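You operate a simulated robot arm through the tools that you are given. There is no shell and no other tool.

You are at the controls of a simulated robot arm. One attempt, no reset.

JOB
Put things in order on the packing bench. At the end: the white cardboard tube stands where the clear beaker stood; the clear beaker from the packing bench is in the red bucket; the green pin stands where the white bottle stood; the white bottle stands where the white cardboard tube stood; whatever was shut is shut again. Leave all else as you found it, and nothing knocked over.

Only the result counts: the job must be done as asked and must still hold three seconds after the hand-in. Knocking over, shifting, dropping, spilling or breaking anything else fails it.

ROBOT AND FRAMES
A 7-joint arm with a two-finger parallel gripper, fixed in place. Base frame: the origin is at the foot of the arm, x ahead of it, y to its left, z up; the work surface is at about z = 0. Readings come in mm, rad, newtons and seconds.
With the tool pointing down near the work surface it reaches from about 220 to 580 mm from the base axis. Its first joint turns from -1.152 to 1.152 rad. Payload 2.5 kg.
The tool frame sits at the grasp point between the pads (the TCP): z along the fingers, y along the line on which they close. The tips reach 23 mm beyond it. The gripper opens to 94 mm. The fingers are 38 mm wide and 10 mm thick; the gripper's body (54 by 96 mm) begins 39 mm behind the TCP.
Orientation is told as [roll, pitch, yaw] about the base's x, y, z axes, in that order, counted from this pose: with the fingers straight down and closing along the base's y, the tool's x points along the base's -x, its y along +y and its z along -z.

CONTROLS
- The arm moves only by the tool arm_command. Its argument "deltas" is a list of rows, each a list of 7 numbers: the turn, a rotation vector about the base's x, y, z in rad, then the shift along the base's x, y, z in mm, then the closure, from 0 (fully open) to 1 (shut). In form: [[wx, wy, wz, x, y, z, hand], ...]. A call has 1 to 20 rows; each row is the pose to reach, as a shift and turn from the pose commanded when the call began. A row lasts 0.2 s, in which the tool goes at most 50 mm and 0.15 rad; a call with a longer step from one row to the next is refused whole, and so is a gripper value outside its range. A pose out of reach is approached as far as the arm can. The call stops where the force on the tool passes 40 N (or 10 N more than at its start, if that is more) or the arm is blocked; 0.2 s more then pass. The fingers move at their own pace (about 108 mm/s each) and stop on an object; they squeeze with about 29 N. The grip force told is the motor's: it shows also when the fingers shut on nothing. Time passes only in rows, and 0.2 s behind the last, so rows that repeat a pose let the fingers close. The reply holds the time, the measured pose of the TCP, the force on the tool along the base axes, the opening and the grip force, in the units named above and with some noise, with the torque about the TCP (base axes, N m) and any sound that the robot's microphone picked up.
- Cameras (640 x 400 px; columns grow to the right, rows downward): "scene" is fixed at [103.3, -397.9, 542.4]; the picture's right is [0.93, -0.37, 0.00], its down [-0.22, -0.54, -0.81] and it looks along [0.30, 0.75, -0.58] (base axes); focal length 218 px, centre (320, 200). "wrist" rides on the gripper at [86, 16, -74] in the tool frame; the picture's right is [-0.18, 0.98, 0.00], its down [-0.58, -0.11, -0.81] and it looks along [-0.79, -0.15, 0.59] (tool axes); focal length 243 px, centre (320, 200). There is no depth. A picture from a camera that has moved, and an enlarged one, comes with that camera's place and axes in the base frame and with its lens.
- grab_frame(camera): a new picture of that camera. The clock stands still meanwhile.
- zoom(camera, box): a new picture of the part [left, top, right, bottom] of that camera's present view, enlarged. The clock stands still meanwhile.
- hand_in(): hands the job in; it is judged then, once.

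Places have to be worked out from the pictures, the camera data and where the tool is seen. Open the gripper and draw the arm clear of the work before you hand the job in, unless the task says otherwise.

The tools are called after "Call:" by a JSON object that holds its "api" and its "payload". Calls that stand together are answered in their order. arm_command: Moves the arm, as the interface text tells. Its arguments: {"type":"object","properties":{"deltas":{"type":"array"}},"required":["deltas"]} The other tools are called the same way: grab_frame (camera) takes a picture; zoom (camera, box) takes an enlarged picture of a part of a camera's view; hand_in () hands the job in.

At the start:

```text
time: 0.0
tcp_pos: [340.9, 162.8, 452.1]
ee_rot: [0.002, 0.0, 0.001]
wrist_force: [1.6, 0.1, 0.5]
wrist_torque: [0.02, 0.02, 0.0]
grip_width: 94.0
finger_force: 0.0
```

scene: 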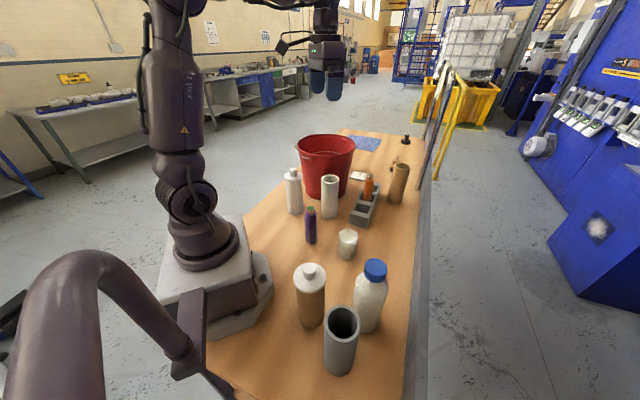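
wrist: 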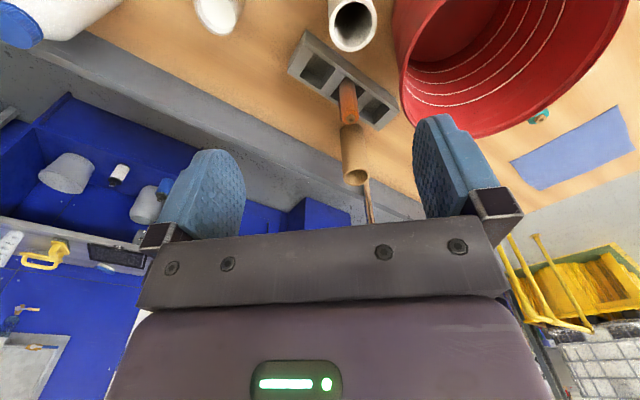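

The first pictures show a bench with a red bucket, several bottles and tubes, a small rack and a small clear/white cup. I take enlarged views to identify each object before moving.

Call:
{"api": "zoom", "payload": {"camera": "scene", "box": [260, 120, 440, 270]}}

Call:
{"api": "zoom", "payload": {"camera": "scene", "box": [270, 220, 430, 390]}}

Call:
{"api": "zoom", "payload": {"camera": "wrist", "box": [160, 0, 640, 220]}}

```text
2.67 times, centred on (350, 195) of scene
camera zoom: at [103.3, -397.9, 542.4], right [0.93, -0.37, 0.0], down [-0.22, -0.54, -0.81], along [0.3, 0.75, -0.58], focal length 581 px, centre (240, 213)
```

zoom: 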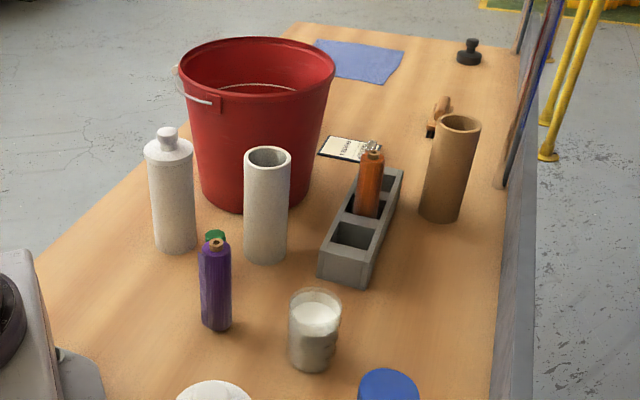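

```text
2.35 times, centred on (350, 305) of scene
camera zoom: at [103.3, -397.9, 542.4], right [0.93, -0.37, 0.0], down [-0.22, -0.54, -0.81], along [0.3, 0.75, -0.58], focal length 513 px, centre (249, -47)
```

zoom: 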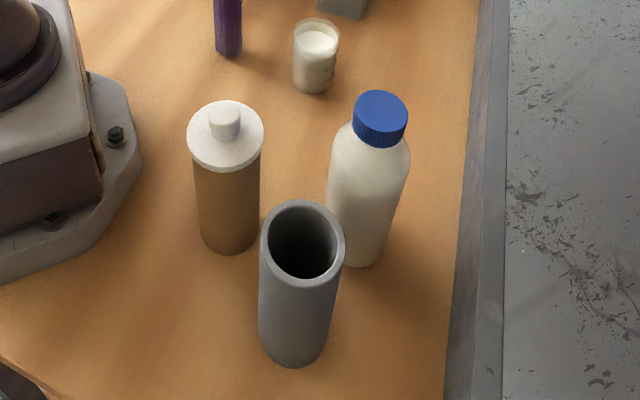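

```text
1.33 times, centred on (400, 110) of wrist
camera zoom: at [255.3, 177.6, 527.3], right [0.18, 0.98, 0.0], down [0.58, -0.11, 0.81], along [0.79, -0.15, -0.59], focal length 324 px, centre (213, 320)
```

zoom: 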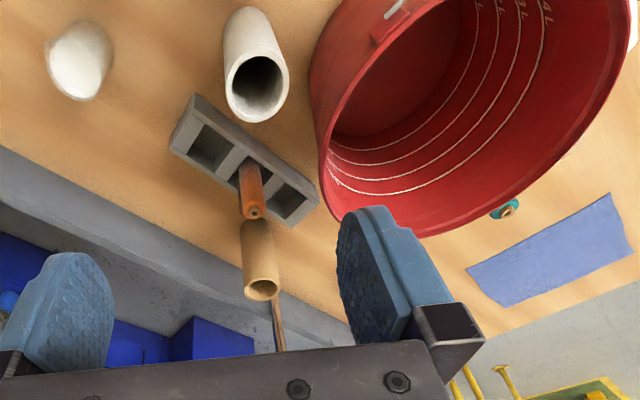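

The clear beaker (with white contents), white tube, white bottle and purple/orange pins are seen; I still look for the green pin, so I enlarge the likely spots.

Call:
{"api": "zoom", "payload": {"camera": "wrist", "box": [480, 60, 640, 170]}}

Call:
{"api": "zoom", "payload": {"camera": "scene", "box": [290, 195, 330, 250]}}

Call:
{"api": "zoom", "payload": {"camera": "scene", "box": [340, 120, 440, 230]}}

Call:
{"api": "zoom", "payload": {"camera": "scene", "box": [320, 220, 375, 270]}}

```text
3.64 times, centred on (560, 115) of wrist
camera zoom: at [255.3, 177.6, 527.3], right [0.18, 0.98, 0.0], down [0.58, -0.11, 0.81], along [0.79, -0.15, -0.59], focal length 882 px, centre (-553, 509)
```

zoom: 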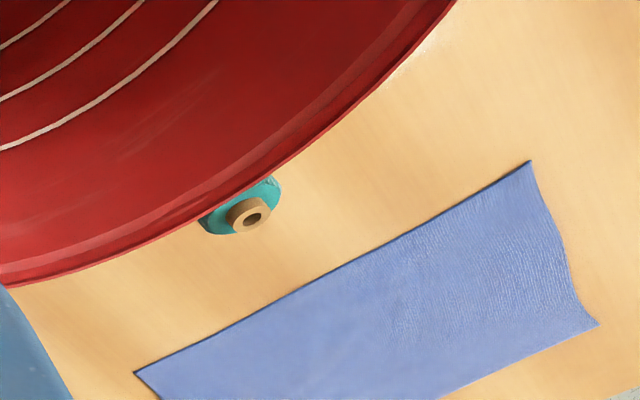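

```text
7.27 times, centred on (310, 222) of scene
camera zoom: at [103.3, -397.9, 542.4], right [0.93, -0.37, 0.0], down [-0.22, -0.54, -0.81], along [0.3, 0.75, -0.58], focal length 1585 px, centre (393, 36)
```

zoom: 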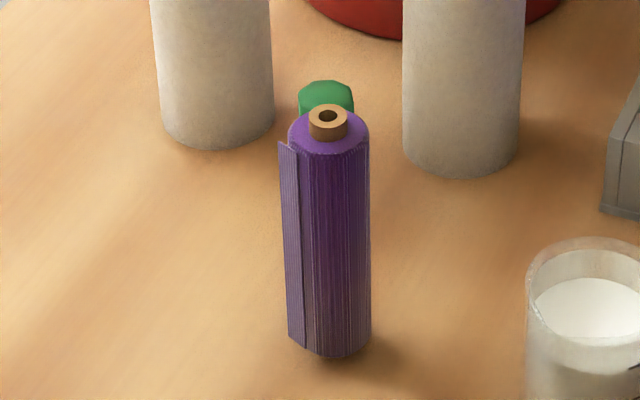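

```text
3.64 times, centred on (390, 175) of scene
camera zoom: at [103.3, -397.9, 542.4], right [0.93, -0.37, 0.0], down [-0.22, -0.54, -0.81], along [0.3, 0.75, -0.58], focal length 792 px, centre (66, 291)
```

zoom: 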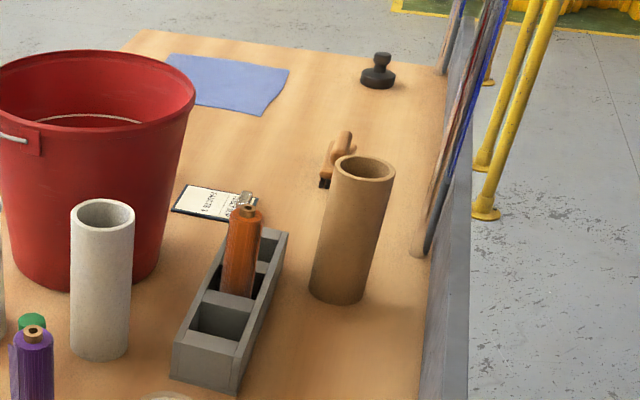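

```text
8.00 times, centred on (348, 245) of scene
camera zoom: at [103.3, -397.9, 542.4], right [0.93, -0.37, 0.0], down [-0.22, -0.54, -0.81], along [0.3, 0.75, -0.58], focal length 1744 px, centre (100, -160)
```

zoom: 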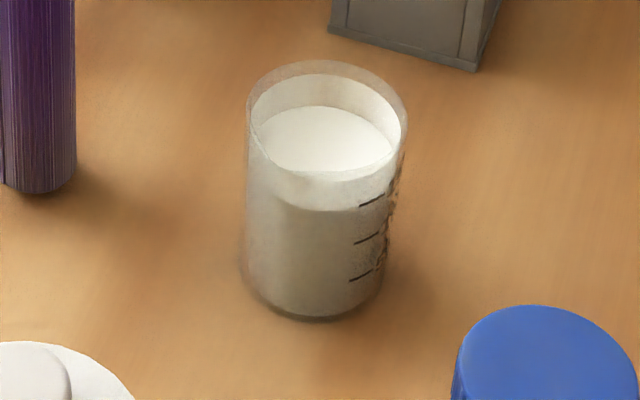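

The teal pin-like thing behind the bucket looks out of reach, while something green stands hidden behind the purple pin. I turn the tool 90° and move high above the near part of the bench to look along +y from the wrist camera.

Call:
{"api": "arm_command", "payload": {"deltas": [[0, 0, 0.143, -4, -10, 0, 0], [0, 0, 0.286, -8, -20, 0, 0], [0, 0, 0.429, -12, -30, 0, 0], [0, 0, 0.572, -16, -40, 0, 0], [0, 0, 0.715, -20, -50, 0, 0], [0, 0, 0.858, -24, -60, 0, 0], [0, 0, 1.001, -28, -70, 0, 0], [0, 0, 1.144, -32, -80, 0, 0], [0, 0, 1.287, -36, -90, 0, 0], [0, 0, 1.43, -40, -100, 0, 0], [0, 0, 1.57, -41, -105, 0, 0], [0, 0, 1.57, -41, -105, 0, 0]]}}

Call:
{"api": "grab_frame", "payload": {"camera": "wrist"}}

Call:
{"api": "grab_frame", "payload": {"camera": "scene"}}

```text
time: 2.6
tcp_pos: [300.7, 57.6, 452.9]
ee_rot: [0.001, -0.001, 1.573]
wrist_force: [0.4, 0.2, -0.7]
wrist_torque: [0.01, 0.0, 0.02]
grip_width: 94.0
finger_force: 0.0
```

```text
taken
camera wrist: at [284.5, -29.8, 527.8], right [-0.98, 0.18, 0.0], down [0.11, 0.58, 0.81], along [0.15, 0.79, -0.59], focal length 243 px, centre (320, 200)
```

wrist: 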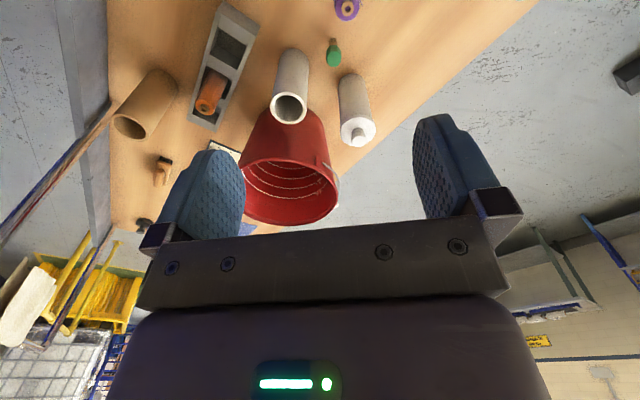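

```text
taken
```

scene: 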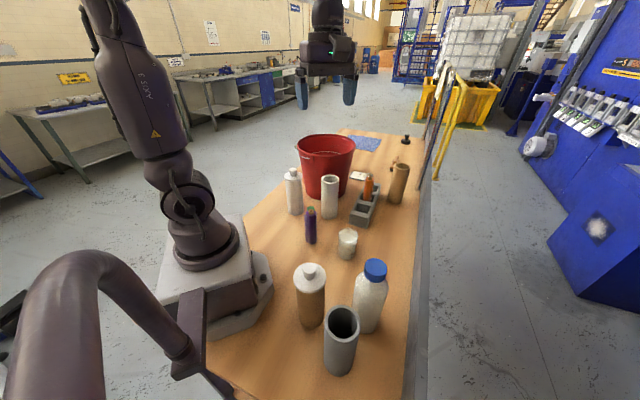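

A green object with a necked top is visible between purple pin and bucket. I enlarge it and the neighbouring objects.

Call:
{"api": "zoom", "payload": {"camera": "wrist", "box": [260, 0, 390, 100]}}

Call:
{"api": "zoom", "payload": {"camera": "wrist", "box": [240, 40, 400, 150]}}

Call:
{"api": "zoom", "payload": {"camera": "wrist", "box": [90, 0, 270, 230]}}

```text
4.00 times, centred on (325, 50) of wrist
camera zoom: at [284.5, -29.8, 527.8], right [-0.98, 0.18, 0.0], down [0.11, 0.58, 0.81], along [0.15, 0.79, -0.59], focal length 970 px, centre (300, 800)
```

zoom: 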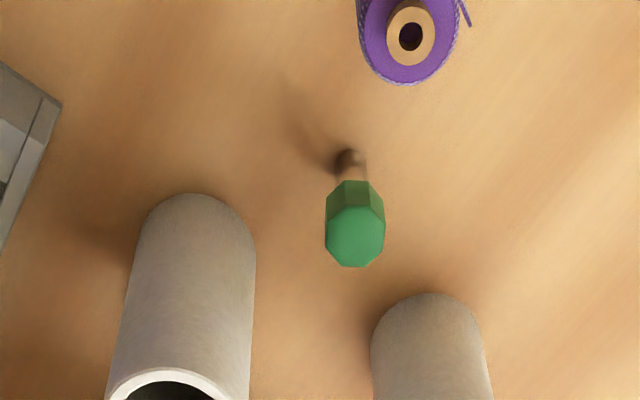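

```text
3.64 times, centred on (320, 95) of wrist
camera zoom: at [284.5, -29.8, 527.8], right [-0.98, 0.18, 0.0], down [0.11, 0.58, 0.81], along [0.15, 0.79, -0.59], focal length 882 px, centre (320, 582)
```

zoom: 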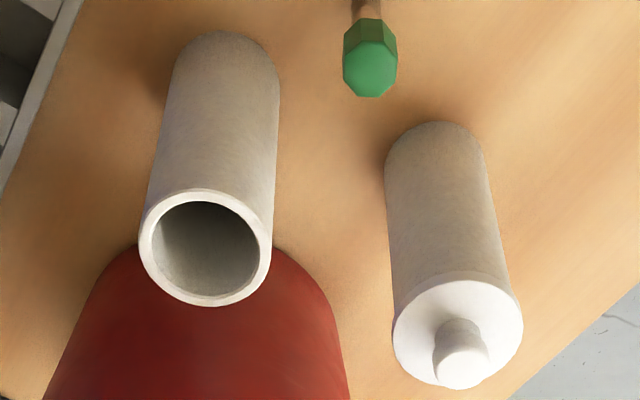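

```text
1.74 times, centred on (180, 115) of wrist
camera zoom: at [284.5, -29.8, 527.8], right [-0.98, 0.18, 0.0], down [0.11, 0.58, 0.81], along [0.15, 0.79, -0.59], focal length 422 px, centre (564, 348)
```

zoom: 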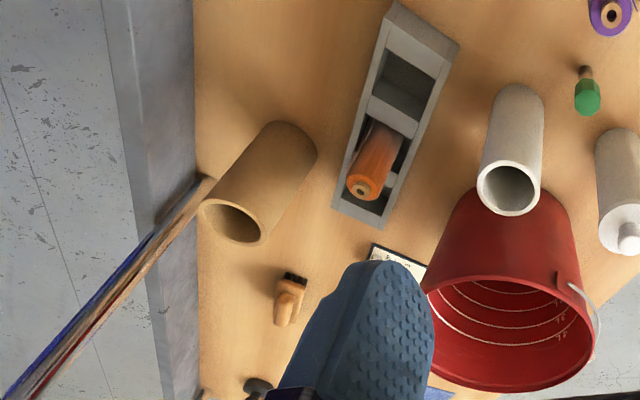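

The green pin (green head on a thin tan shaft) stands between the tube and the purple one. To settle which is "the white bottle", I look more closely at the front bottles.

Call:
{"api": "zoom", "payload": {"camera": "scene", "box": [340, 250, 400, 340]}}

Call:
{"api": "zoom", "payload": {"camera": "scene", "box": [280, 255, 340, 335]}}

Call:
{"api": "zoom", "payload": {"camera": "scene", "box": [275, 155, 345, 225]}}

```text
4.44 times, centred on (370, 295) of scene
camera zoom: at [103.3, -397.9, 542.4], right [0.93, -0.37, 0.0], down [-0.22, -0.54, -0.81], along [0.3, 0.75, -0.58], focal length 969 px, centre (98, -222)
```

zoom: 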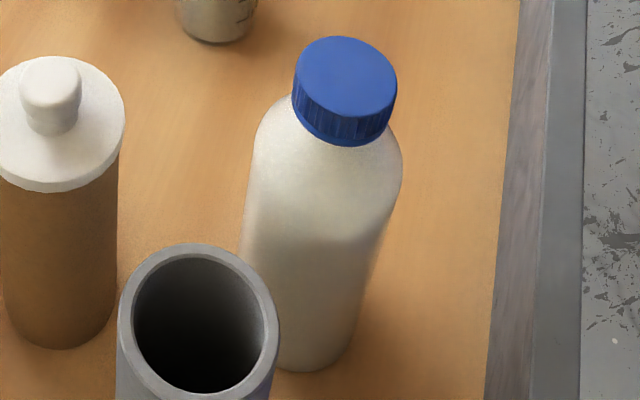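

```text
5.00 times, centred on (310, 295) of scene
camera zoom: at [103.3, -397.9, 542.4], right [0.93, -0.37, 0.0], down [-0.22, -0.54, -0.81], along [0.3, 0.75, -0.58], focal length 1090 px, centre (370, -275)
```

zoom: 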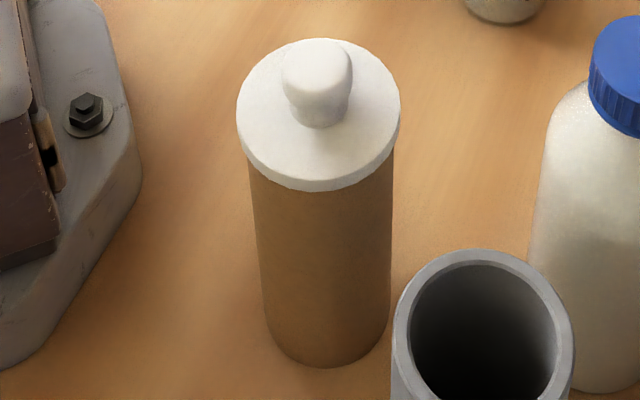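

```text
5.71 times, centred on (310, 190) of scene
camera zoom: at [103.3, -397.9, 542.4], right [0.93, -0.37, 0.0], down [-0.22, -0.54, -0.81], along [0.3, 0.75, -0.58], focal length 1245 px, centre (377, 257)
```

zoom: 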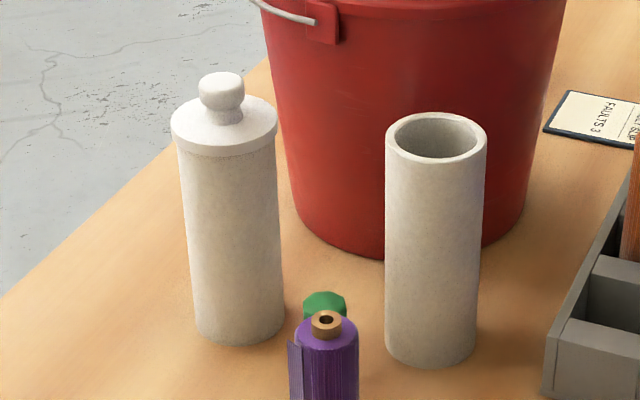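

The knob-topped white cylinder is a lidded canister (like the brown one next to the front), while the blue-capped one is a true bottle with a white body. I look at the gripper's shape from the scene camera, since it must go inside the bucket, then go and view the front objects with the wrist camera.

Call:
{"api": "zoom", "payload": {"camera": "scene", "box": [280, 0, 380, 120]}}

Call:
{"api": "arm_command", "payload": {"deltas": [[0, 0, -0.14, 0, -8, 0, 0], [0, 0, -0.28, 0, -16, 0, 0], [0, 0, -0.42, 0, -24, 0, 0], [0, 0, -0.56, 0, -32, 0, 0], [0, 0, -0.7, 0, -40, 0, 0], [0, 0, -0.84, 0, -50, 0, 0], [0, 0, -0.98, 0, -60, 0, 0], [0, 0, -1.12, 0, -70, 0, 0], [0, 0, -1.26, 0, -80, 0, 0], [0, 0, -1.4, 0, -90, 0, 0], [0, 0, -1.54, 0, -95, 0, 0], [0, 0, -1.68, 0, -95, 0, 0], [0, 0, -1.82, 0, -95, 0, 0], [0, 0, -1.96, 0, -95, 0, 0], [0, 0, -2.1, 0, -95, 0, 0], [0, 0, -2.24, 0, -95, 0, 0], [0, 0, -2.24, 0, -95, 0, 0]]}}

Call:
{"api": "grab_frame", "payload": {"camera": "wrist"}}

Call:
{"api": "grab_frame", "payload": {"camera": "scene"}}

```text
3.33 times, centred on (330, 60) of scene
camera zoom: at [103.3, -397.9, 542.4], right [0.93, -0.37, 0.0], down [-0.22, -0.54, -0.81], along [0.3, 0.75, -0.58], focal length 726 px, centre (287, 667)
```

zoom: 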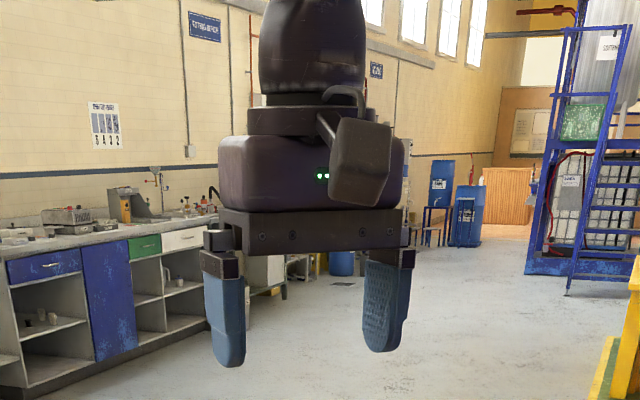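

```text
time: 6.2
tcp_pos: [299.5, -37.3, 453.3]
ee_rot: [0.001, 0.002, -0.67]
wrist_force: [0.2, -0.7, 0.3]
wrist_torque: [-0.01, -0.02, 0.01]
grip_width: 93.8
finger_force: 0.1
```

```text
taken
camera wrist: at [242.5, 28.6, 527.8], right [0.76, 0.66, 0.0], down [0.39, -0.45, 0.81], along [0.53, -0.61, -0.59], focal length 243 px, centre (320, 200)
```

wrist: 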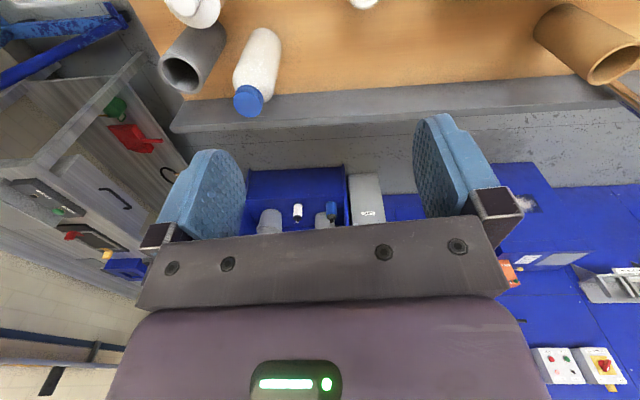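

```text
taken
```

scene: 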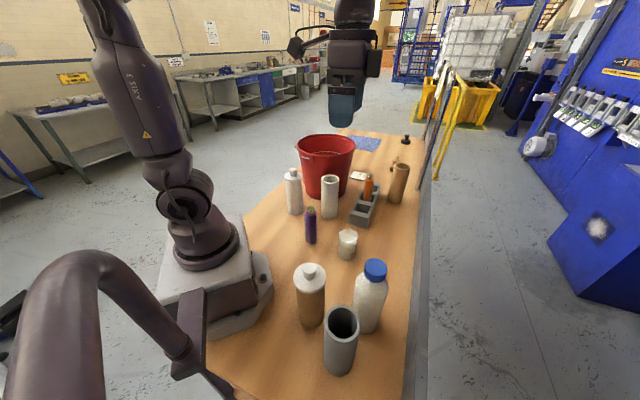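

The blue-capped bottle shows as a plain white bottle here. I zoom in for its position and look.

Call:
{"api": "zoom", "payload": {"camera": "wrist", "box": [140, 0, 320, 130]}}

Call:
{"api": "zoom", "payload": {"camera": "wrist", "box": [230, 180, 420, 240]}}

```text
3.08 times, centred on (230, 65) of wrist
camera zoom: at [242.5, 28.6, 527.8], right [0.76, 0.66, 0.0], down [0.39, -0.45, 0.81], along [0.53, -0.61, -0.59], focal length 746 px, centre (597, 615)
```

zoom: 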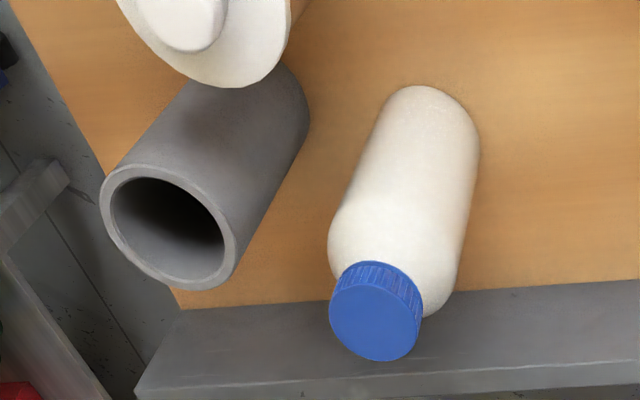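

```text
3.37 times, centred on (325, 210) of wrist
camera zoom: at [242.5, 28.6, 527.8], right [0.76, 0.66, 0.0], down [0.39, -0.45, 0.81], along [0.53, -0.61, -0.59], focal length 817 px, centre (303, 166)
```

zoom: 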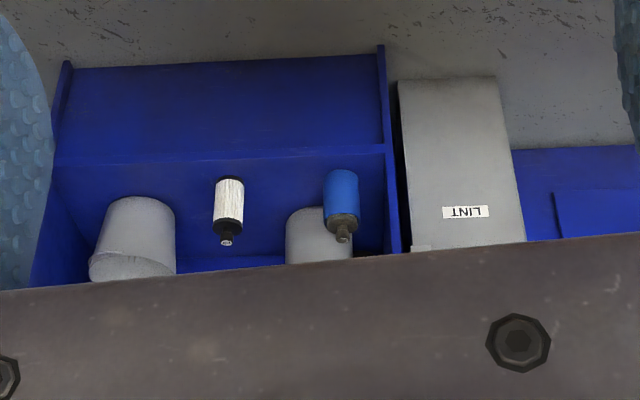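

I take the blue-capped bottle as the white bottle, the knob-lidded ones as canisters. Beaker estimated at about (355, 4); I move above it at z=230 with the camera on the +y side and look to refine.

Call:
{"api": "arm_command", "payload": {"deltas": [[0, 0, -0.13, 8, 6, -30, 0], [0, 0, -0.26, 16, 12, -60, 0], [0, 0, -0.39, 24, 18, -90, 0], [0, 0, -0.52, 32, 24, -120, 0], [0, 0, -0.65, 40, 30, -150, 0], [0, 0, -0.78, 48, 36, -180, 0], [0, 0, -0.9, 55.5, 41.3, -210, 0], [0, 0, -0.9, 55.5, 41.3, -223, 0], [0, 0, -0.9, 55.5, 41.3, -223, 0]]}}

Call:
{"api": "grab_frame", "payload": {"camera": "wrist"}}

Call:
{"api": "grab_frame", "payload": {"camera": "scene"}}

```text
time: 8.2
tcp_pos: [354.5, 3.5, 230.3]
ee_rot: [0.001, -0.001, -1.572]
wrist_force: [0.4, -0.2, -0.2]
wrist_torque: [-0.01, -0.02, -0.01]
grip_width: 93.7
finger_force: 0.0
```

```text
taken
camera wrist: at [370.6, 89.3, 304.7], right [0.98, -0.18, 0.0], down [-0.11, -0.58, 0.81], along [-0.15, -0.79, -0.59], focal length 243 px, centre (320, 200)
```

wrist: 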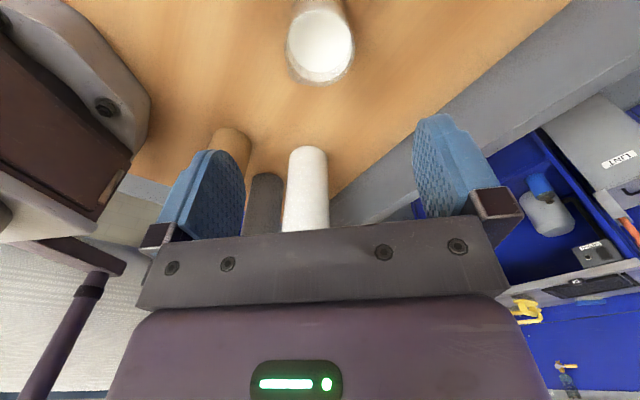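

```text
taken
```

scene: 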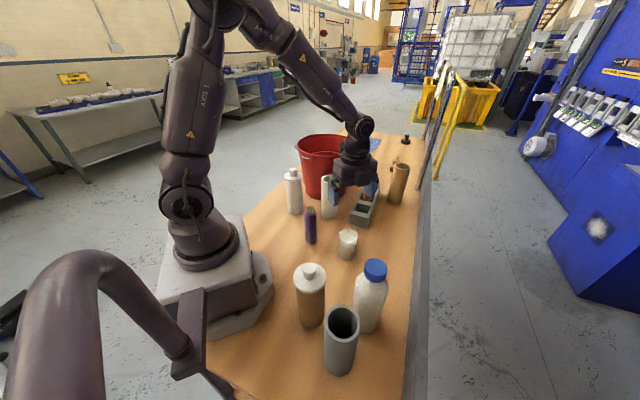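

The beaker lies just under the tool line in the wrist view. I zoom for an exact reading of the beaker rim, and of the bottle's base.

Call:
{"api": "zoom", "payload": {"camera": "wrist", "box": [260, 0, 380, 100]}}

Call:
{"api": "zoom", "payload": {"camera": "wrist", "box": [200, 110, 360, 240]}}

```text
4.00 times, centred on (320, 50) of wrist
camera zoom: at [370.6, 89.3, 304.7], right [0.98, -0.18, 0.0], down [-0.11, -0.58, 0.81], along [-0.15, -0.79, -0.59], focal length 970 px, centre (320, 800)
```

zoom: 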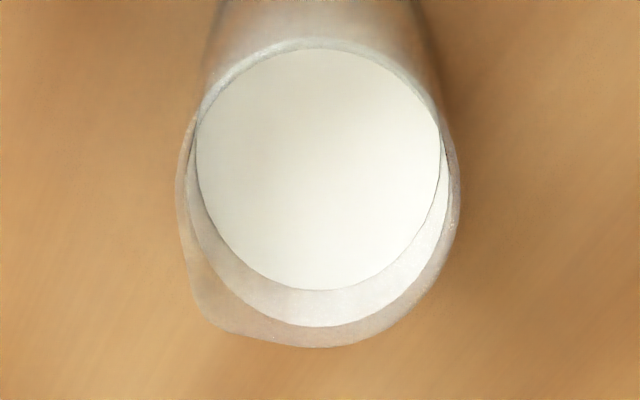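

```text
3.08 times, centred on (280, 175) of wrist
camera zoom: at [370.6, 89.3, 304.7], right [0.98, -0.18, 0.0], down [-0.11, -0.58, 0.81], along [-0.15, -0.79, -0.59], focal length 746 px, centre (443, 277)
```

zoom: 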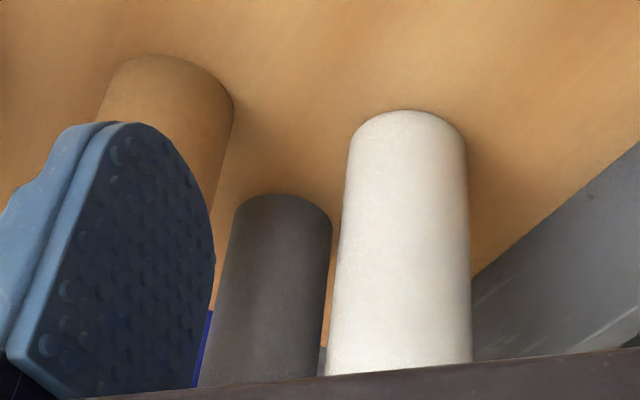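

Beaker rim centre works out at about (354, 2.5), diameter ~59 mm, height ~83 mm; the tool is centred on it. I descend to z=55 with the hand open.

Call:
{"api": "arm_command", "payload": {"deltas": [[0, 0, 0, 0, 0, -30, 0], [0, 0, 0, 0, -0.5, -60, 0], [0, 0, 0, 0, -0.5, -90, 0], [0, 0, 0, 0, -0.5, -120, 0], [0, 0, 0, 0, -0.5, -145, 0], [0, 0, 0, 0, -0.5, -163, 0], [0, 0, 0, 0, -0.5, -175, 0], [0, 0, 0, 0, -0.5, -175, 0]]}}

Call:
{"api": "grab_frame", "payload": {"camera": "wrist"}}

Call:
{"api": "zoom", "payload": {"camera": "scene", "box": [290, 160, 410, 280]}}

```text
time: 10.0
tcp_pos: [358.0, 0.9, 54.0]
ee_rot: [0.0, -0.002, -1.569]
wrist_force: [-0.8, 0.2, -0.7]
wrist_torque: [-0.01, 0.01, -0.02]
grip_width: 94.0
finger_force: 0.0
```

```text
taken
camera wrist: at [372.0, 87.9, 127.1], right [0.98, -0.18, 0.0], down [-0.11, -0.58, 0.81], along [-0.15, -0.79, -0.59], focal length 243 px, centre (320, 200)
```

wrist: 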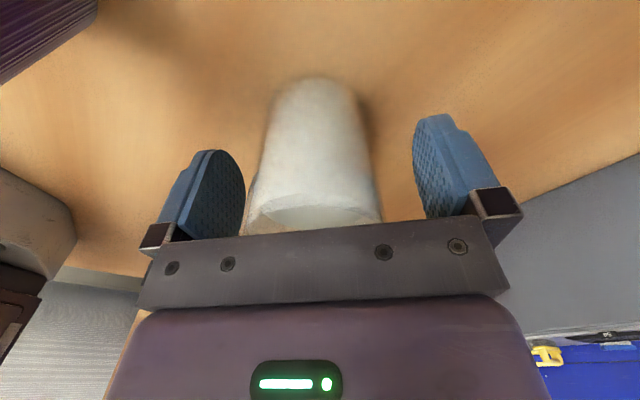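

```text
3.33 times, centred on (350, 220) of scene
camera zoom: at [103.3, -397.9, 542.4], right [0.93, -0.37, 0.0], down [-0.22, -0.54, -0.81], along [0.3, 0.75, -0.58], focal length 726 px, centre (220, 133)
```

zoom: 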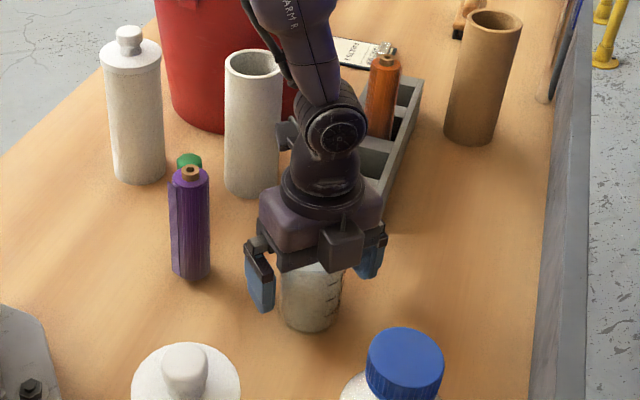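

The readings say the tool ended at (358, 0.9), about 4 mm off the beaker axis in x, and the picture agrees. I shift by (-4, +1.5) and then close gently.

Call:
{"api": "arm_command", "payload": {"deltas": [[0, 0, 0, -2, 0.7, 0, 0], [0, 0, 0, -4, 1.5, 1, 0], [0, 0, 0, -4, 1.5, 1, 0]]}}

Call:
{"api": "grab_frame", "payload": {"camera": "wrist"}}

```text
time: 10.8
tcp_pos: [353.0, 3.8, 55.7]
ee_rot: [-0.002, 0.001, -1.569]
wrist_force: [-0.4, -0.3, -0.6]
wrist_torque: [-0.03, -0.03, -0.02]
grip_width: 93.9
finger_force: 0.2
```

```text
taken
camera wrist: at [369.0, 89.4, 129.5], right [0.98, -0.18, 0.0], down [-0.11, -0.58, 0.81], along [-0.15, -0.79, -0.59], focal length 243 px, centre (320, 200)
```

wrist: 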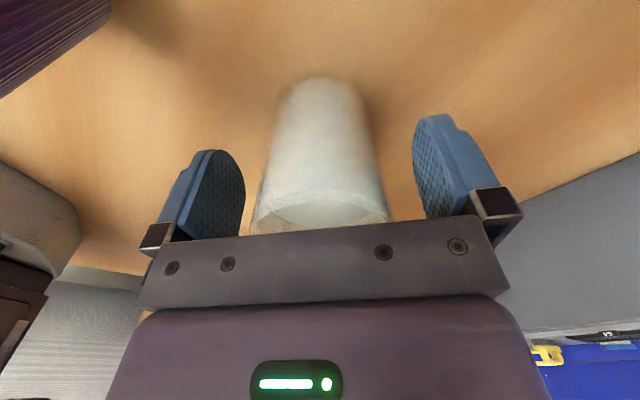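

The beaker is now centred between the pads. I close in steps and check the grip.

Call:
{"api": "arm_command", "payload": {"deltas": [[0, 0, 0, 0, 0, 0, 0.2], [0, 0, 0, 0, 0, 0, 0.3], [0, 0, 0, 0, 0, 0, 0.35], [0, 0, 0, 0, 0, 0, 0.4], [0, 0, 0, 0, 0, 0, 0.5], [0, 0, 0, 0, 0, 0, 0.6], [0, 0, 0, 0, 0, 0, 0.6]]}}

```text
time: 12.4
tcp_pos: [353.3, 3.1, 56.2]
ee_rot: [-0.001, 0.001, -1.568]
wrist_force: [1.2, 0.1, 2.2]
wrist_torque: [0.03, 0.03, -0.01]
grip_width: 58.7
finger_force: 28.8
```

Gripped at 58.7 mm, centred at (353, 3). I lift slowly.

Call:
{"api": "arm_command", "payload": {"deltas": [[0, 0, 0, 0, 0, 5, 0.6], [0, 0, 0, 0, 0, 15, 0.6], [0, 0, 0, 0, 0, 35, 0.6], [0, 0, 0, 0, 0, 60, 0.6], [0, 0, 0, 0, 0, 85, 0.6], [0, 0, 0, 0, 0, 110, 0.6], [0, 0, 0, 0, 0, 135, 0.6], [0, 0, 0, 0, 0, 160, 0.6], [0, 0, 0, 0, 0, 185, 0.6], [0, 0, 0, 0, 0, 210, 0.6], [0, 0, 0, 0, 0, 235, 0.6], [0, 0, 0, 0, 0, 255, 0.6], [0, 0, 0, 0, 0, 268, 0.6], [0, 0, 0, 0, 0, 275, 0.6], [0, 0, 0, 0, 0, 275, 0.6]]}}

Call:
{"api": "grab_frame", "payload": {"camera": "wrist"}}

Call:
{"api": "grab_frame", "payload": {"camera": "scene"}}

```text
time: 15.6
tcp_pos: [355.0, 4.5, 330.7]
ee_rot: [0.001, 0.001, -1.567]
wrist_force: [0.6, 0.2, -1.5]
wrist_torque: [-0.01, 0.02, 0.01]
grip_width: 58.8
finger_force: 29.4
```

```text
taken
camera wrist: at [370.8, 90.0, 404.9], right [0.98, -0.18, 0.0], down [-0.11, -0.58, 0.81], along [-0.15, -0.79, -0.59], focal length 243 px, centre (320, 200)
```

wrist: 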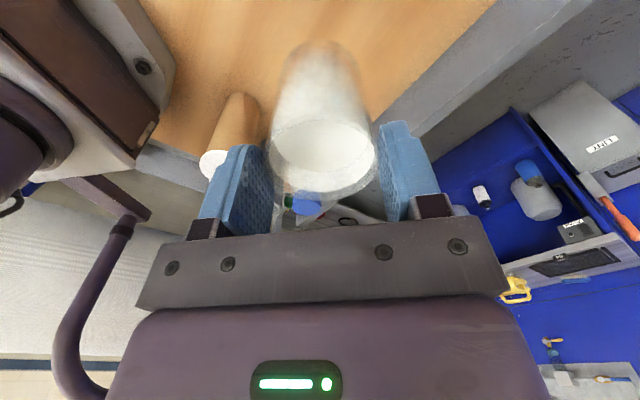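

```text
taken
```

scene: 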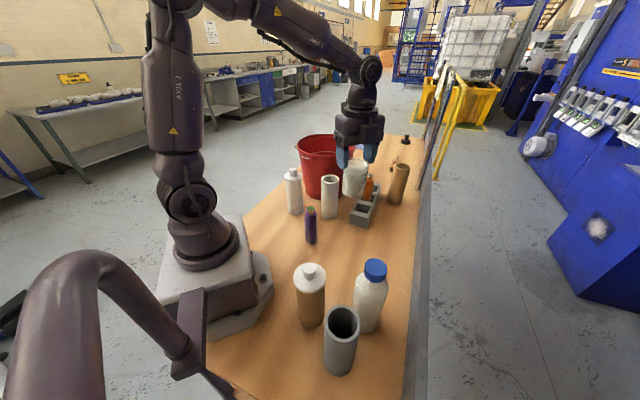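

The beaker is held upright and level. I refine the bucket's position with an enlarged scene view before moving over it.

Call:
{"api": "zoom", "payload": {"camera": "scene", "box": [280, 125, 370, 210]}}

```text
4.71 times, centred on (325, 168) of scene
camera zoom: at [103.3, -397.9, 542.4], right [0.93, -0.37, 0.0], down [-0.22, -0.54, -0.81], along [0.3, 0.75, -0.58], focal length 1026 px, centre (296, 353)
```

zoom: 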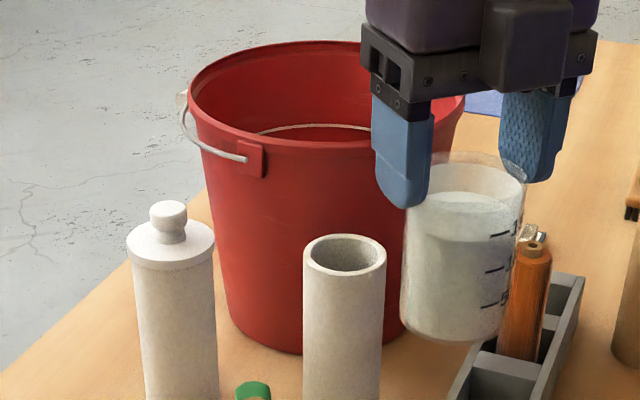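

To pin the bucket down better I carry the beaker, level, to a viewpoint where the wrist camera sees the bucket to one side of the hand.

Call:
{"api": "arm_command", "payload": {"deltas": [[0, 0, 0.13, -3, 8, 8, 0.6], [0, 0, 0.27, -7, 19, 16, 0.6], [0, 0, 0.41, -11, 30, 24, 0.6], [0, 0, 0.55, -15, 41, 32, 0.6], [0, 0, 0.69, -19, 52, 40, 0.6], [0, 0, 0.83, -23, 63, 48, 0.6], [0, 0, 0.97, -27, 74, 56, 0.6], [0, 0, 1.11, -31, 85, 64, 0.6], [0, 0, 1.25, -35, 96, 72, 0.6], [0, 0, 1.39, -39, 107, 80, 0.6], [0, 0, 1.53, -43, 118, 88, 0.6], [0, 0, 1.67, -47, 129, 94, 0.6], [0, 0, 1.78, -52, 139, 98, 0.6], [0, 0, 1.867, -55, 145, 100, 0.6], [0, 0, 1.867, -55, 145, 100, 0.6]]}}

Call:
{"api": "grab_frame", "payload": {"camera": "wrist"}}

```text
time: 18.8
tcp_pos: [297.1, 149.0, 431.4]
ee_rot: [0.001, 0.001, 0.301]
wrist_force: [0.8, 0.1, -1.7]
wrist_torque: [-0.02, 0.01, 0.0]
grip_width: 58.9
finger_force: 28.9
```

```text
taken
camera wrist: at [209.1, 139.4, 506.1], right [-0.11, 0.99, 0.0], down [0.59, 0.07, 0.81], along [0.8, 0.09, -0.59], focal length 243 px, centre (320, 200)
```

wrist: 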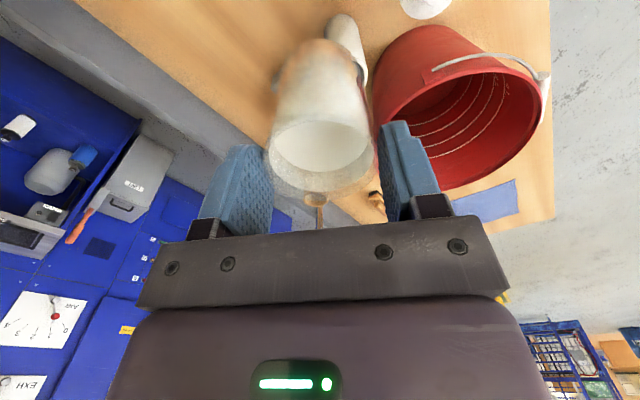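

Call:
{"api": "zoom", "payload": {"camera": "wrist", "box": [360, 10, 570, 200]}}

```text
2.11 times, centred on (465, 105) of wrist
camera zoom: at [209.1, 139.4, 506.1], right [-0.11, 0.99, 0.0], down [0.59, 0.07, 0.81], along [0.8, 0.09, -0.59], focal length 511 px, centre (15, 400)
```

zoom: 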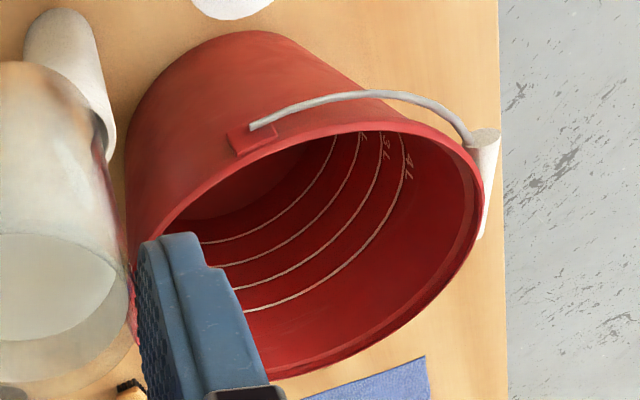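

Fitting the rim gives the bucket at about (436, 371), rim radius ~114 mm, height ~215 mm. I carry the beaker over it at z≈330, turning the hand so the camera side faces away from the base, and check whether the turn is reached.

Call:
{"api": "arm_command", "payload": {"deltas": [[0, 0, -0.1, 3, 5, 0, 0.6], [0, 0, -0.24, 8, 14, 0, 0.6], [0, 0, -0.38, 15, 25, 0, 0.6], [0, 0, -0.52, 22, 37, 0, 0.6], [0, 0, -0.66, 29, 49, -3, 0.6], [0, 0, -0.8, 36, 61, -9, 0.6], [0, 0, -0.94, 43, 73, -15, 0.6], [0, 0, -1.08, 50, 85, -22, 0.6], [0, 0, -1.22, 57, 97, -29, 0.6], [0, 0, -1.36, 64, 109, -36, 0.6], [0, 0, -1.5, 71, 121, -43, 0.6], [0, 0, -1.64, 78, 133, -50, 0.6], [0, 0, -1.78, 85, 145, -57, 0.6], [0, 0, -1.92, 92, 157, -64, 0.6], [0, 0, -2.06, 99, 170, -72, 0.6], [0, 0, -2.2, 106, 182, -80, 0.6], [0, 0, -2.34, 112, 193, -88, 0.6], [0, 0, -2.48, 116, 200, -95, 0.6], [0, 0, -2.6, 119, 205, -101, 0.6], [0, 0, -2.6, 119, 205, -101, 0.6]]}}

Call:
{"api": "grab_frame", "payload": {"camera": "scene"}}

Call:
{"api": "grab_frame", "payload": {"camera": "wrist"}}

```text
time: 23.0
tcp_pos: [418.1, 354.2, 328.8]
ee_rot: [-0.001, 0.0, -2.303]
wrist_force: [-0.4, -0.4, -1.2]
wrist_torque: [-0.01, -0.01, 0.0]
grip_width: 58.5
finger_force: 29.7
```

```text
taken
```

scene: 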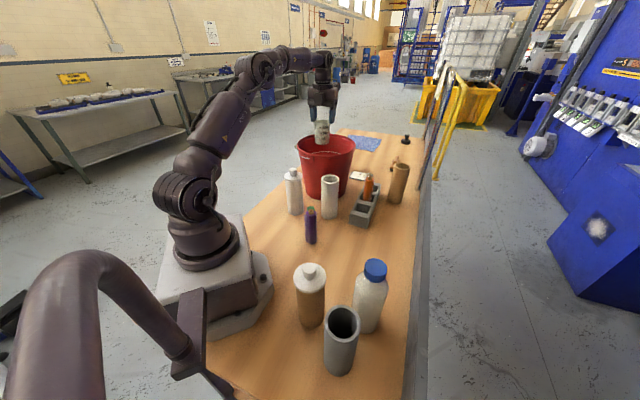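

```text
taken
camera wrist: at [486.3, 406.8, 403.5], right [0.61, -0.79, 0.0], down [-0.47, -0.36, 0.81], along [-0.64, -0.49, -0.59], focal length 243 px, centre (320, 200)
```

wrist: 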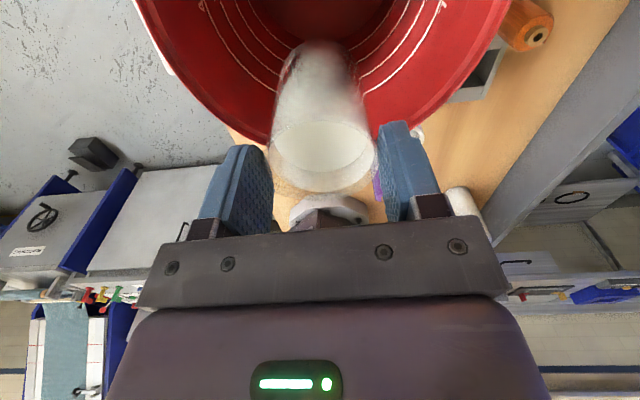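

The hand turned to -2.30 rad as asked and the beaker hangs over the bucket's near half with room on all sides. I lower it inside to about z=85, then check.

Call:
{"api": "arm_command", "payload": {"deltas": [[0, 0, 0, 0, 0, -12, 0.6], [0, 0, 0, 0, 0, -30, 0.6], [0, 0, 0, 0, 0, -50, 0.6], [0, 0, 0, 0, 0, -70, 0.6], [0, 0, 0, 0, 0, -90, 0.6], [0, 0, 0, 0, 0, -110, 0.6], [0, 0, 0, 0, 0, -130, 0.6], [0, 0, 0, 0, 0, -150, 0.6], [0, 0, 0, 0, 0, -165, 0.6], [0, 0, 0, 0, 0, -165, 0.6]]}}

Call:
{"api": "grab_frame", "payload": {"camera": "scene"}}

Call:
{"api": "grab_frame", "payload": {"camera": "wrist"}}

```text
time: 25.2
tcp_pos: [415.8, 352.3, 162.8]
ee_rot: [-0.001, 0.0, -2.302]
wrist_force: [0.1, -0.6, -2.7]
wrist_torque: [0.0, -0.02, 0.01]
grip_width: 58.8
finger_force: 29.1
```

```text
taken
```

scene: 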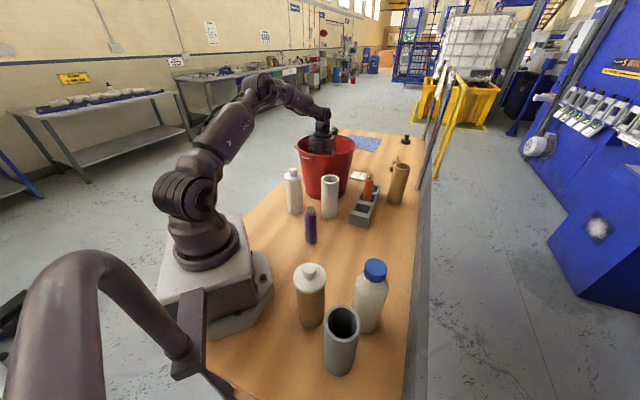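

```text
taken
camera wrist: at [485.9, 406.2, 238.3], right [0.61, -0.79, 0.0], down [-0.47, -0.36, 0.81], along [-0.64, -0.49, -0.59], focal length 243 px, centre (320, 200)
```

wrist: 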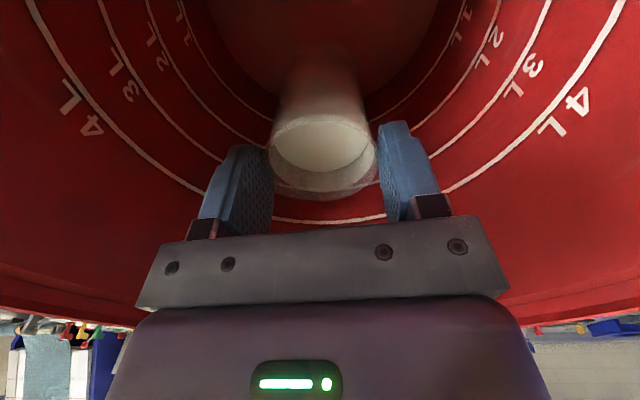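

Inside the bucket, centred sideways, no contact forces. I check the clearance between arm and rim with an enlarged scene view.

Call:
{"api": "zoom", "payload": {"camera": "scene", "box": [240, 60, 380, 210]}}

```text
2.67 times, centred on (310, 135) of scene
camera zoom: at [103.3, -397.8, 542.4], right [0.93, -0.37, 0.0], down [-0.22, -0.54, -0.81], along [0.3, 0.75, -0.58], focal length 581 px, centre (347, 373)
```

zoom: 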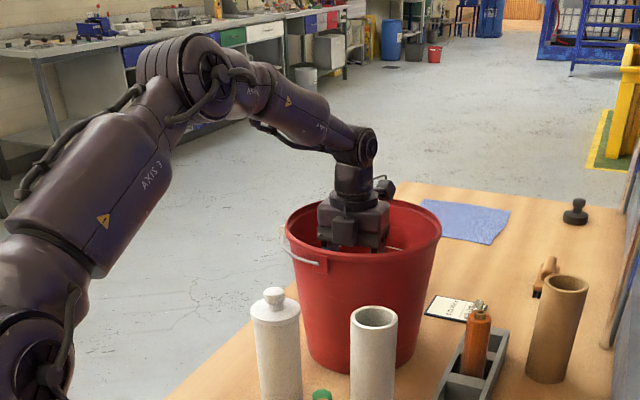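

There is ample clearance. I lower on toward the bucket floor in smaller steps, ending just above expected contact.

Call:
{"api": "arm_command", "payload": {"deltas": [[0, 0, 0, 0, 0, -15, 0.6], [0, 0, 0, 0, 0, -32, 0.6], [0, 0, 0, 0, 0, -50, 0.6], [0, 0, 0, 0, 0, -65, 0.6], [0, 0, 0, 0, 0, -78, 0.6], [0, 0, 0, 0, 0, -88, 0.6], [0, 0, 0, 0, 0, -94, 0.6], [0, 0, 0, 0, 0, -94, 0.6]]}}

Call:
{"api": "grab_frame", "payload": {"camera": "wrist"}}

```text
time: 26.5
tcp_pos: [419.1, 356.8, 93.4]
ee_rot: [0.0, 0.01, -2.301]
wrist_force: [-1.0, -1.6, 4.6]
wrist_torque: [-0.15, 0.0, -0.02]
grip_width: 57.9
finger_force: 28.7
stopped in row 6: the force on the tool passed its limit at 57 N (the readings are from after the stop); the commanded pose is now the measured one
```

```text
taken
camera wrist: at [487.9, 409.9, 168.9], right [0.61, -0.79, 0.0], down [-0.47, -0.37, 0.8], along [-0.64, -0.49, -0.6], focal length 243 px, centre (320, 200)
```

wrist: 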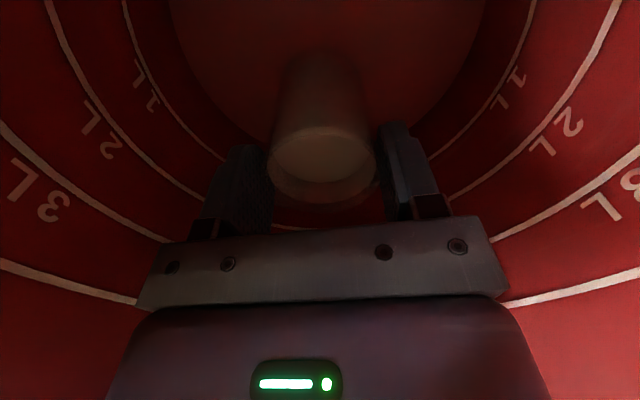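

The descent stopped on contact at TCP z≈93, higher than I expected for the bucket floor. I look closely at the beaker and the floor before doing anything.

Call:
{"api": "zoom", "payload": {"camera": "wrist", "box": [180, 0, 480, 220]}}

Call:
{"api": "zoom", "payload": {"camera": "scene", "box": [270, 90, 390, 210]}}

```text
1.82 times, centred on (330, 110) of wrist
camera zoom: at [487.9, 409.9, 168.9], right [0.61, -0.79, 0.0], down [-0.47, -0.37, 0.8], along [-0.64, -0.49, -0.6], focal length 441 px, centre (302, 364)
```

zoom: 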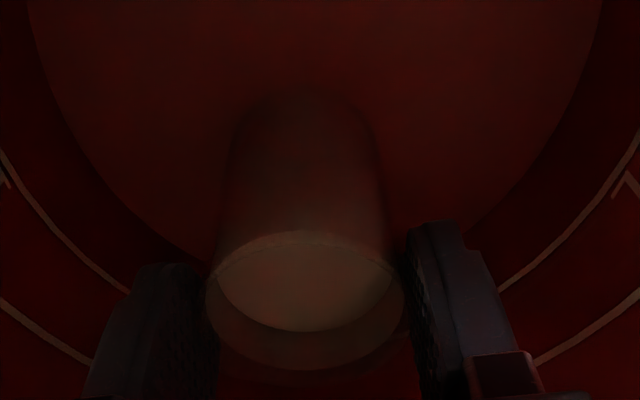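

```text
3.33 times, centred on (330, 150) of scene
camera zoom: at [103.3, -397.9, 542.4], right [0.93, -0.37, 0.0], down [-0.22, -0.54, -0.81], along [0.3, 0.75, -0.58], focal length 726 px, centre (287, 367)
```

zoom: 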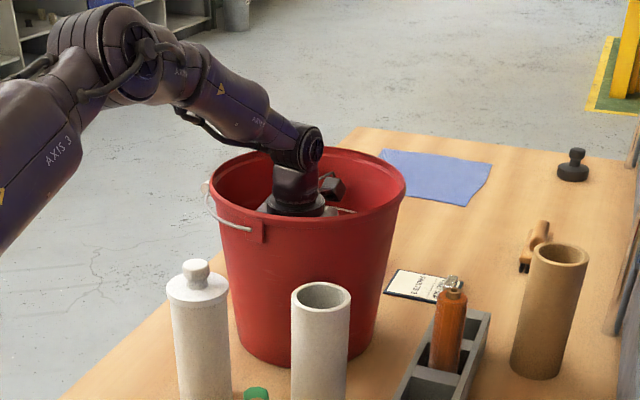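

Contact torque suggests the beaker's foot edge has touched the floor. I raise a few mm to get the free baseline, then feel downward in small steps.

Call:
{"api": "arm_command", "payload": {"deltas": [[0, 0, 0, 0, 0, 3, 0.6], [0, 0, 0, 0, 0, 8, 0.6], [0, 0, 0, 0, 0, 8, 0.6], [0, 0, 0, 0, 0, 8, 0.6]]}}

Call:
{"api": "zoom", "payload": {"camera": "wrist", "box": [180, 0, 480, 220]}}

```text
time: 27.5
tcp_pos: [418.7, 357.0, 100.3]
ee_rot: [-0.001, 0.008, -2.301]
wrist_force: [0.2, -0.7, -1.7]
wrist_torque: [-0.02, -0.05, 0.0]
grip_width: 57.8
finger_force: 28.8
```

```text
1.82 times, centred on (330, 110) of wrist
camera zoom: at [487.2, 409.5, 176.1], right [0.61, -0.79, 0.0], down [-0.47, -0.37, 0.8], along [-0.64, -0.49, -0.6], focal length 441 px, centre (302, 364)
```

zoom: 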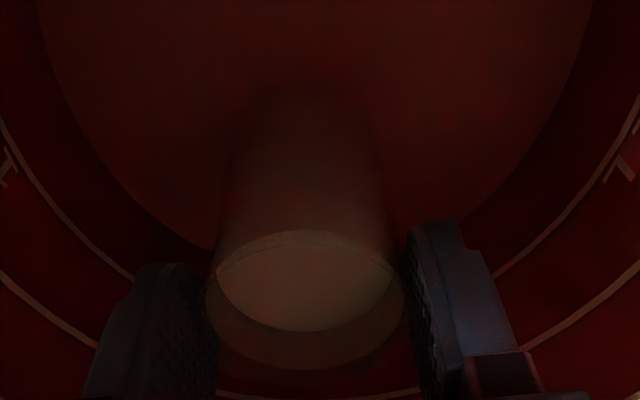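

Free again at z≈100 with no load. Before trying again, I want to see the spot on the bucket floor under the beaker, so I raise back out and look at it from the far side.

Call:
{"api": "arm_command", "payload": {"deltas": [[0, 0, 0, 0, 0, 15, 0.6], [0, 0, 0, 0, 0, 40, 0.6], [0, 0, 0, 0, 0, 70, 0.6], [0, 0, 0, 0, 0, 100, 0.6], [0, 0, 0, 0, 0, 130, 0.6], [0, 0, 0, 0, 0, 160, 0.6], [0, 0, 0, 0, 0, 190, 0.6], [0, 0, 0, 0, 0, 215, 0.6], [0, 0, 0, 0, 0, 228, 0.6], [0, 0, 0, 0, 0, 228, 0.6]]}}

Call:
{"api": "grab_frame", "payload": {"camera": "wrist"}}

Call:
{"api": "zoom", "payload": {"camera": "wrist", "box": [200, 0, 440, 150]}}

Call:
{"api": "zoom", "payload": {"camera": "scene", "box": [280, 80, 370, 170]}}

```text
time: 29.7
tcp_pos: [418.8, 356.9, 329.8]
ee_rot: [0.001, 0.011, -2.299]
wrist_force: [0.0, -0.3, -1.6]
wrist_torque: [0.02, 0.0, 0.0]
grip_width: 58.2
finger_force: 29.0
```

```text
taken
camera wrist: at [487.6, 409.4, 404.6], right [0.61, -0.79, 0.0], down [-0.47, -0.37, 0.8], along [-0.64, -0.49, -0.6], focal length 243 px, centre (320, 200)
```

wrist: 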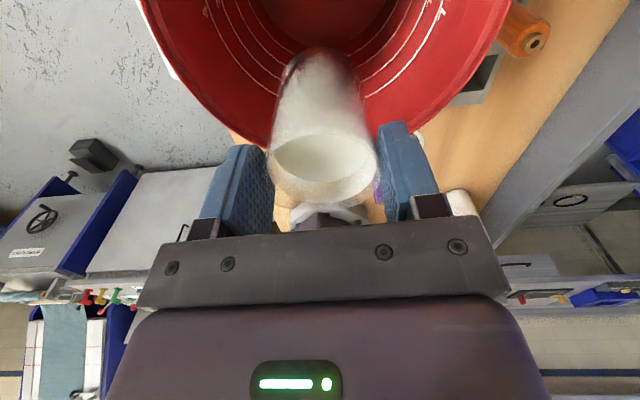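

```text
2.67 times, centred on (320, 75) of wrist
camera zoom: at [487.6, 409.4, 404.6], right [0.61, -0.79, 0.0], down [-0.47, -0.37, 0.8], along [-0.64, -0.49, -0.6], focal length 647 px, centre (320, 533)
```

zoom: 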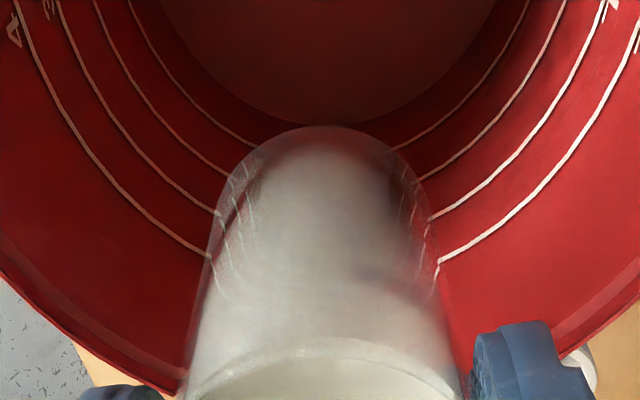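

```text
4.44 times, centred on (325, 125) of scene
camera zoom: at [103.3, -397.8, 542.4], right [0.93, -0.37, 0.0], down [-0.22, -0.54, -0.81], along [0.3, 0.75, -0.58], focal length 969 px, centre (298, 533)
```

zoom: 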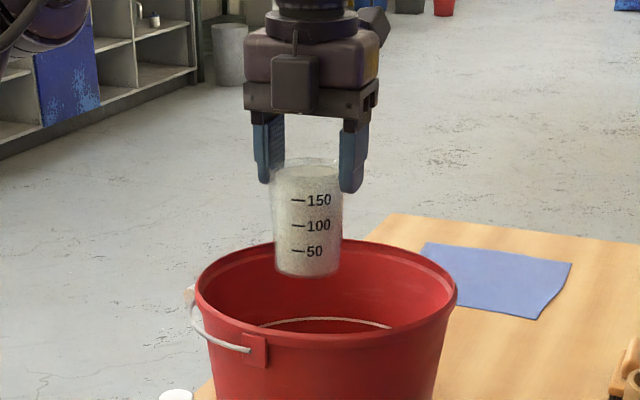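

The scene view explains it: the beaker slid down in the hand during lifting, so its foot is about 86 mm below the tool point, and the contact at z≈93 was simply the bucket floor. The floor is clear and the beaker hangs upright, so I lower again to just above the floor.

Call:
{"api": "arm_command", "payload": {"deltas": [[0, 0, 0, 0, 0, -12, 0.6], [0, 0, 0, 0, 0, -35, 0.6], [0, 0, 0, 0, 0, -60, 0.6], [0, 0, 0, 0, 0, -85, 0.6], [0, 0, 0, 0, 0, -110, 0.6], [0, 0, 0, 0, 0, -135, 0.6], [0, 0, 0, 0, 0, -160, 0.6], [0, 0, 0, 0, 0, -185, 0.6], [0, 0, 0, 0, 0, -205, 0.6], [0, 0, 0, 0, 0, -218, 0.6], [0, 0, 0, 0, 0, -226, 0.6], [0, 0, 0, 0, 0, -226, 0.6]]}}

```text
time: 32.3
tcp_pos: [418.2, 356.9, 100.4]
ee_rot: [0.0, 0.008, -2.302]
wrist_force: [-0.4, -0.4, -0.9]
wrist_torque: [0.01, 0.0, 0.01]
grip_width: 57.7
finger_force: 29.0
```

Just above the floor, no contact yet. I go down in 1.5 mm steps.

Call:
{"api": "arm_command", "payload": {"deltas": [[0, 0, 0, 0, 0, -1.5, 0.6], [0, 0, 0, 0, 0, -3, 0.6], [0, 0, 0, 0, 0, -4.5, 0.6], [0, 0, 0, 0, 0, -4.5, 0.6]]}}

```text
time: 33.3
tcp_pos: [417.7, 356.7, 97.3]
ee_rot: [0.001, 0.007, -2.301]
wrist_force: [0.0, -0.3, -2.2]
wrist_torque: [0.03, -0.02, -0.01]
grip_width: 58.0
finger_force: 28.7
```

Call:
{"api": "arm_command", "payload": {"deltas": [[0, 0, 0, 0, 0, -1, 0.6], [0, 0, 0, 0, 0, -2, 0.6], [0, 0, 0, 0, 0, -3, 0.6], [0, 0, 0, 0, 0, -3, 0.6]]}}

```text
time: 34.3
tcp_pos: [419.5, 357.8, 95.8]
ee_rot: [0.001, 0.009, -2.301]
wrist_force: [-0.3, -0.4, -1.4]
wrist_torque: [-0.03, -0.01, 0.0]
grip_width: 57.7
finger_force: 28.6
```

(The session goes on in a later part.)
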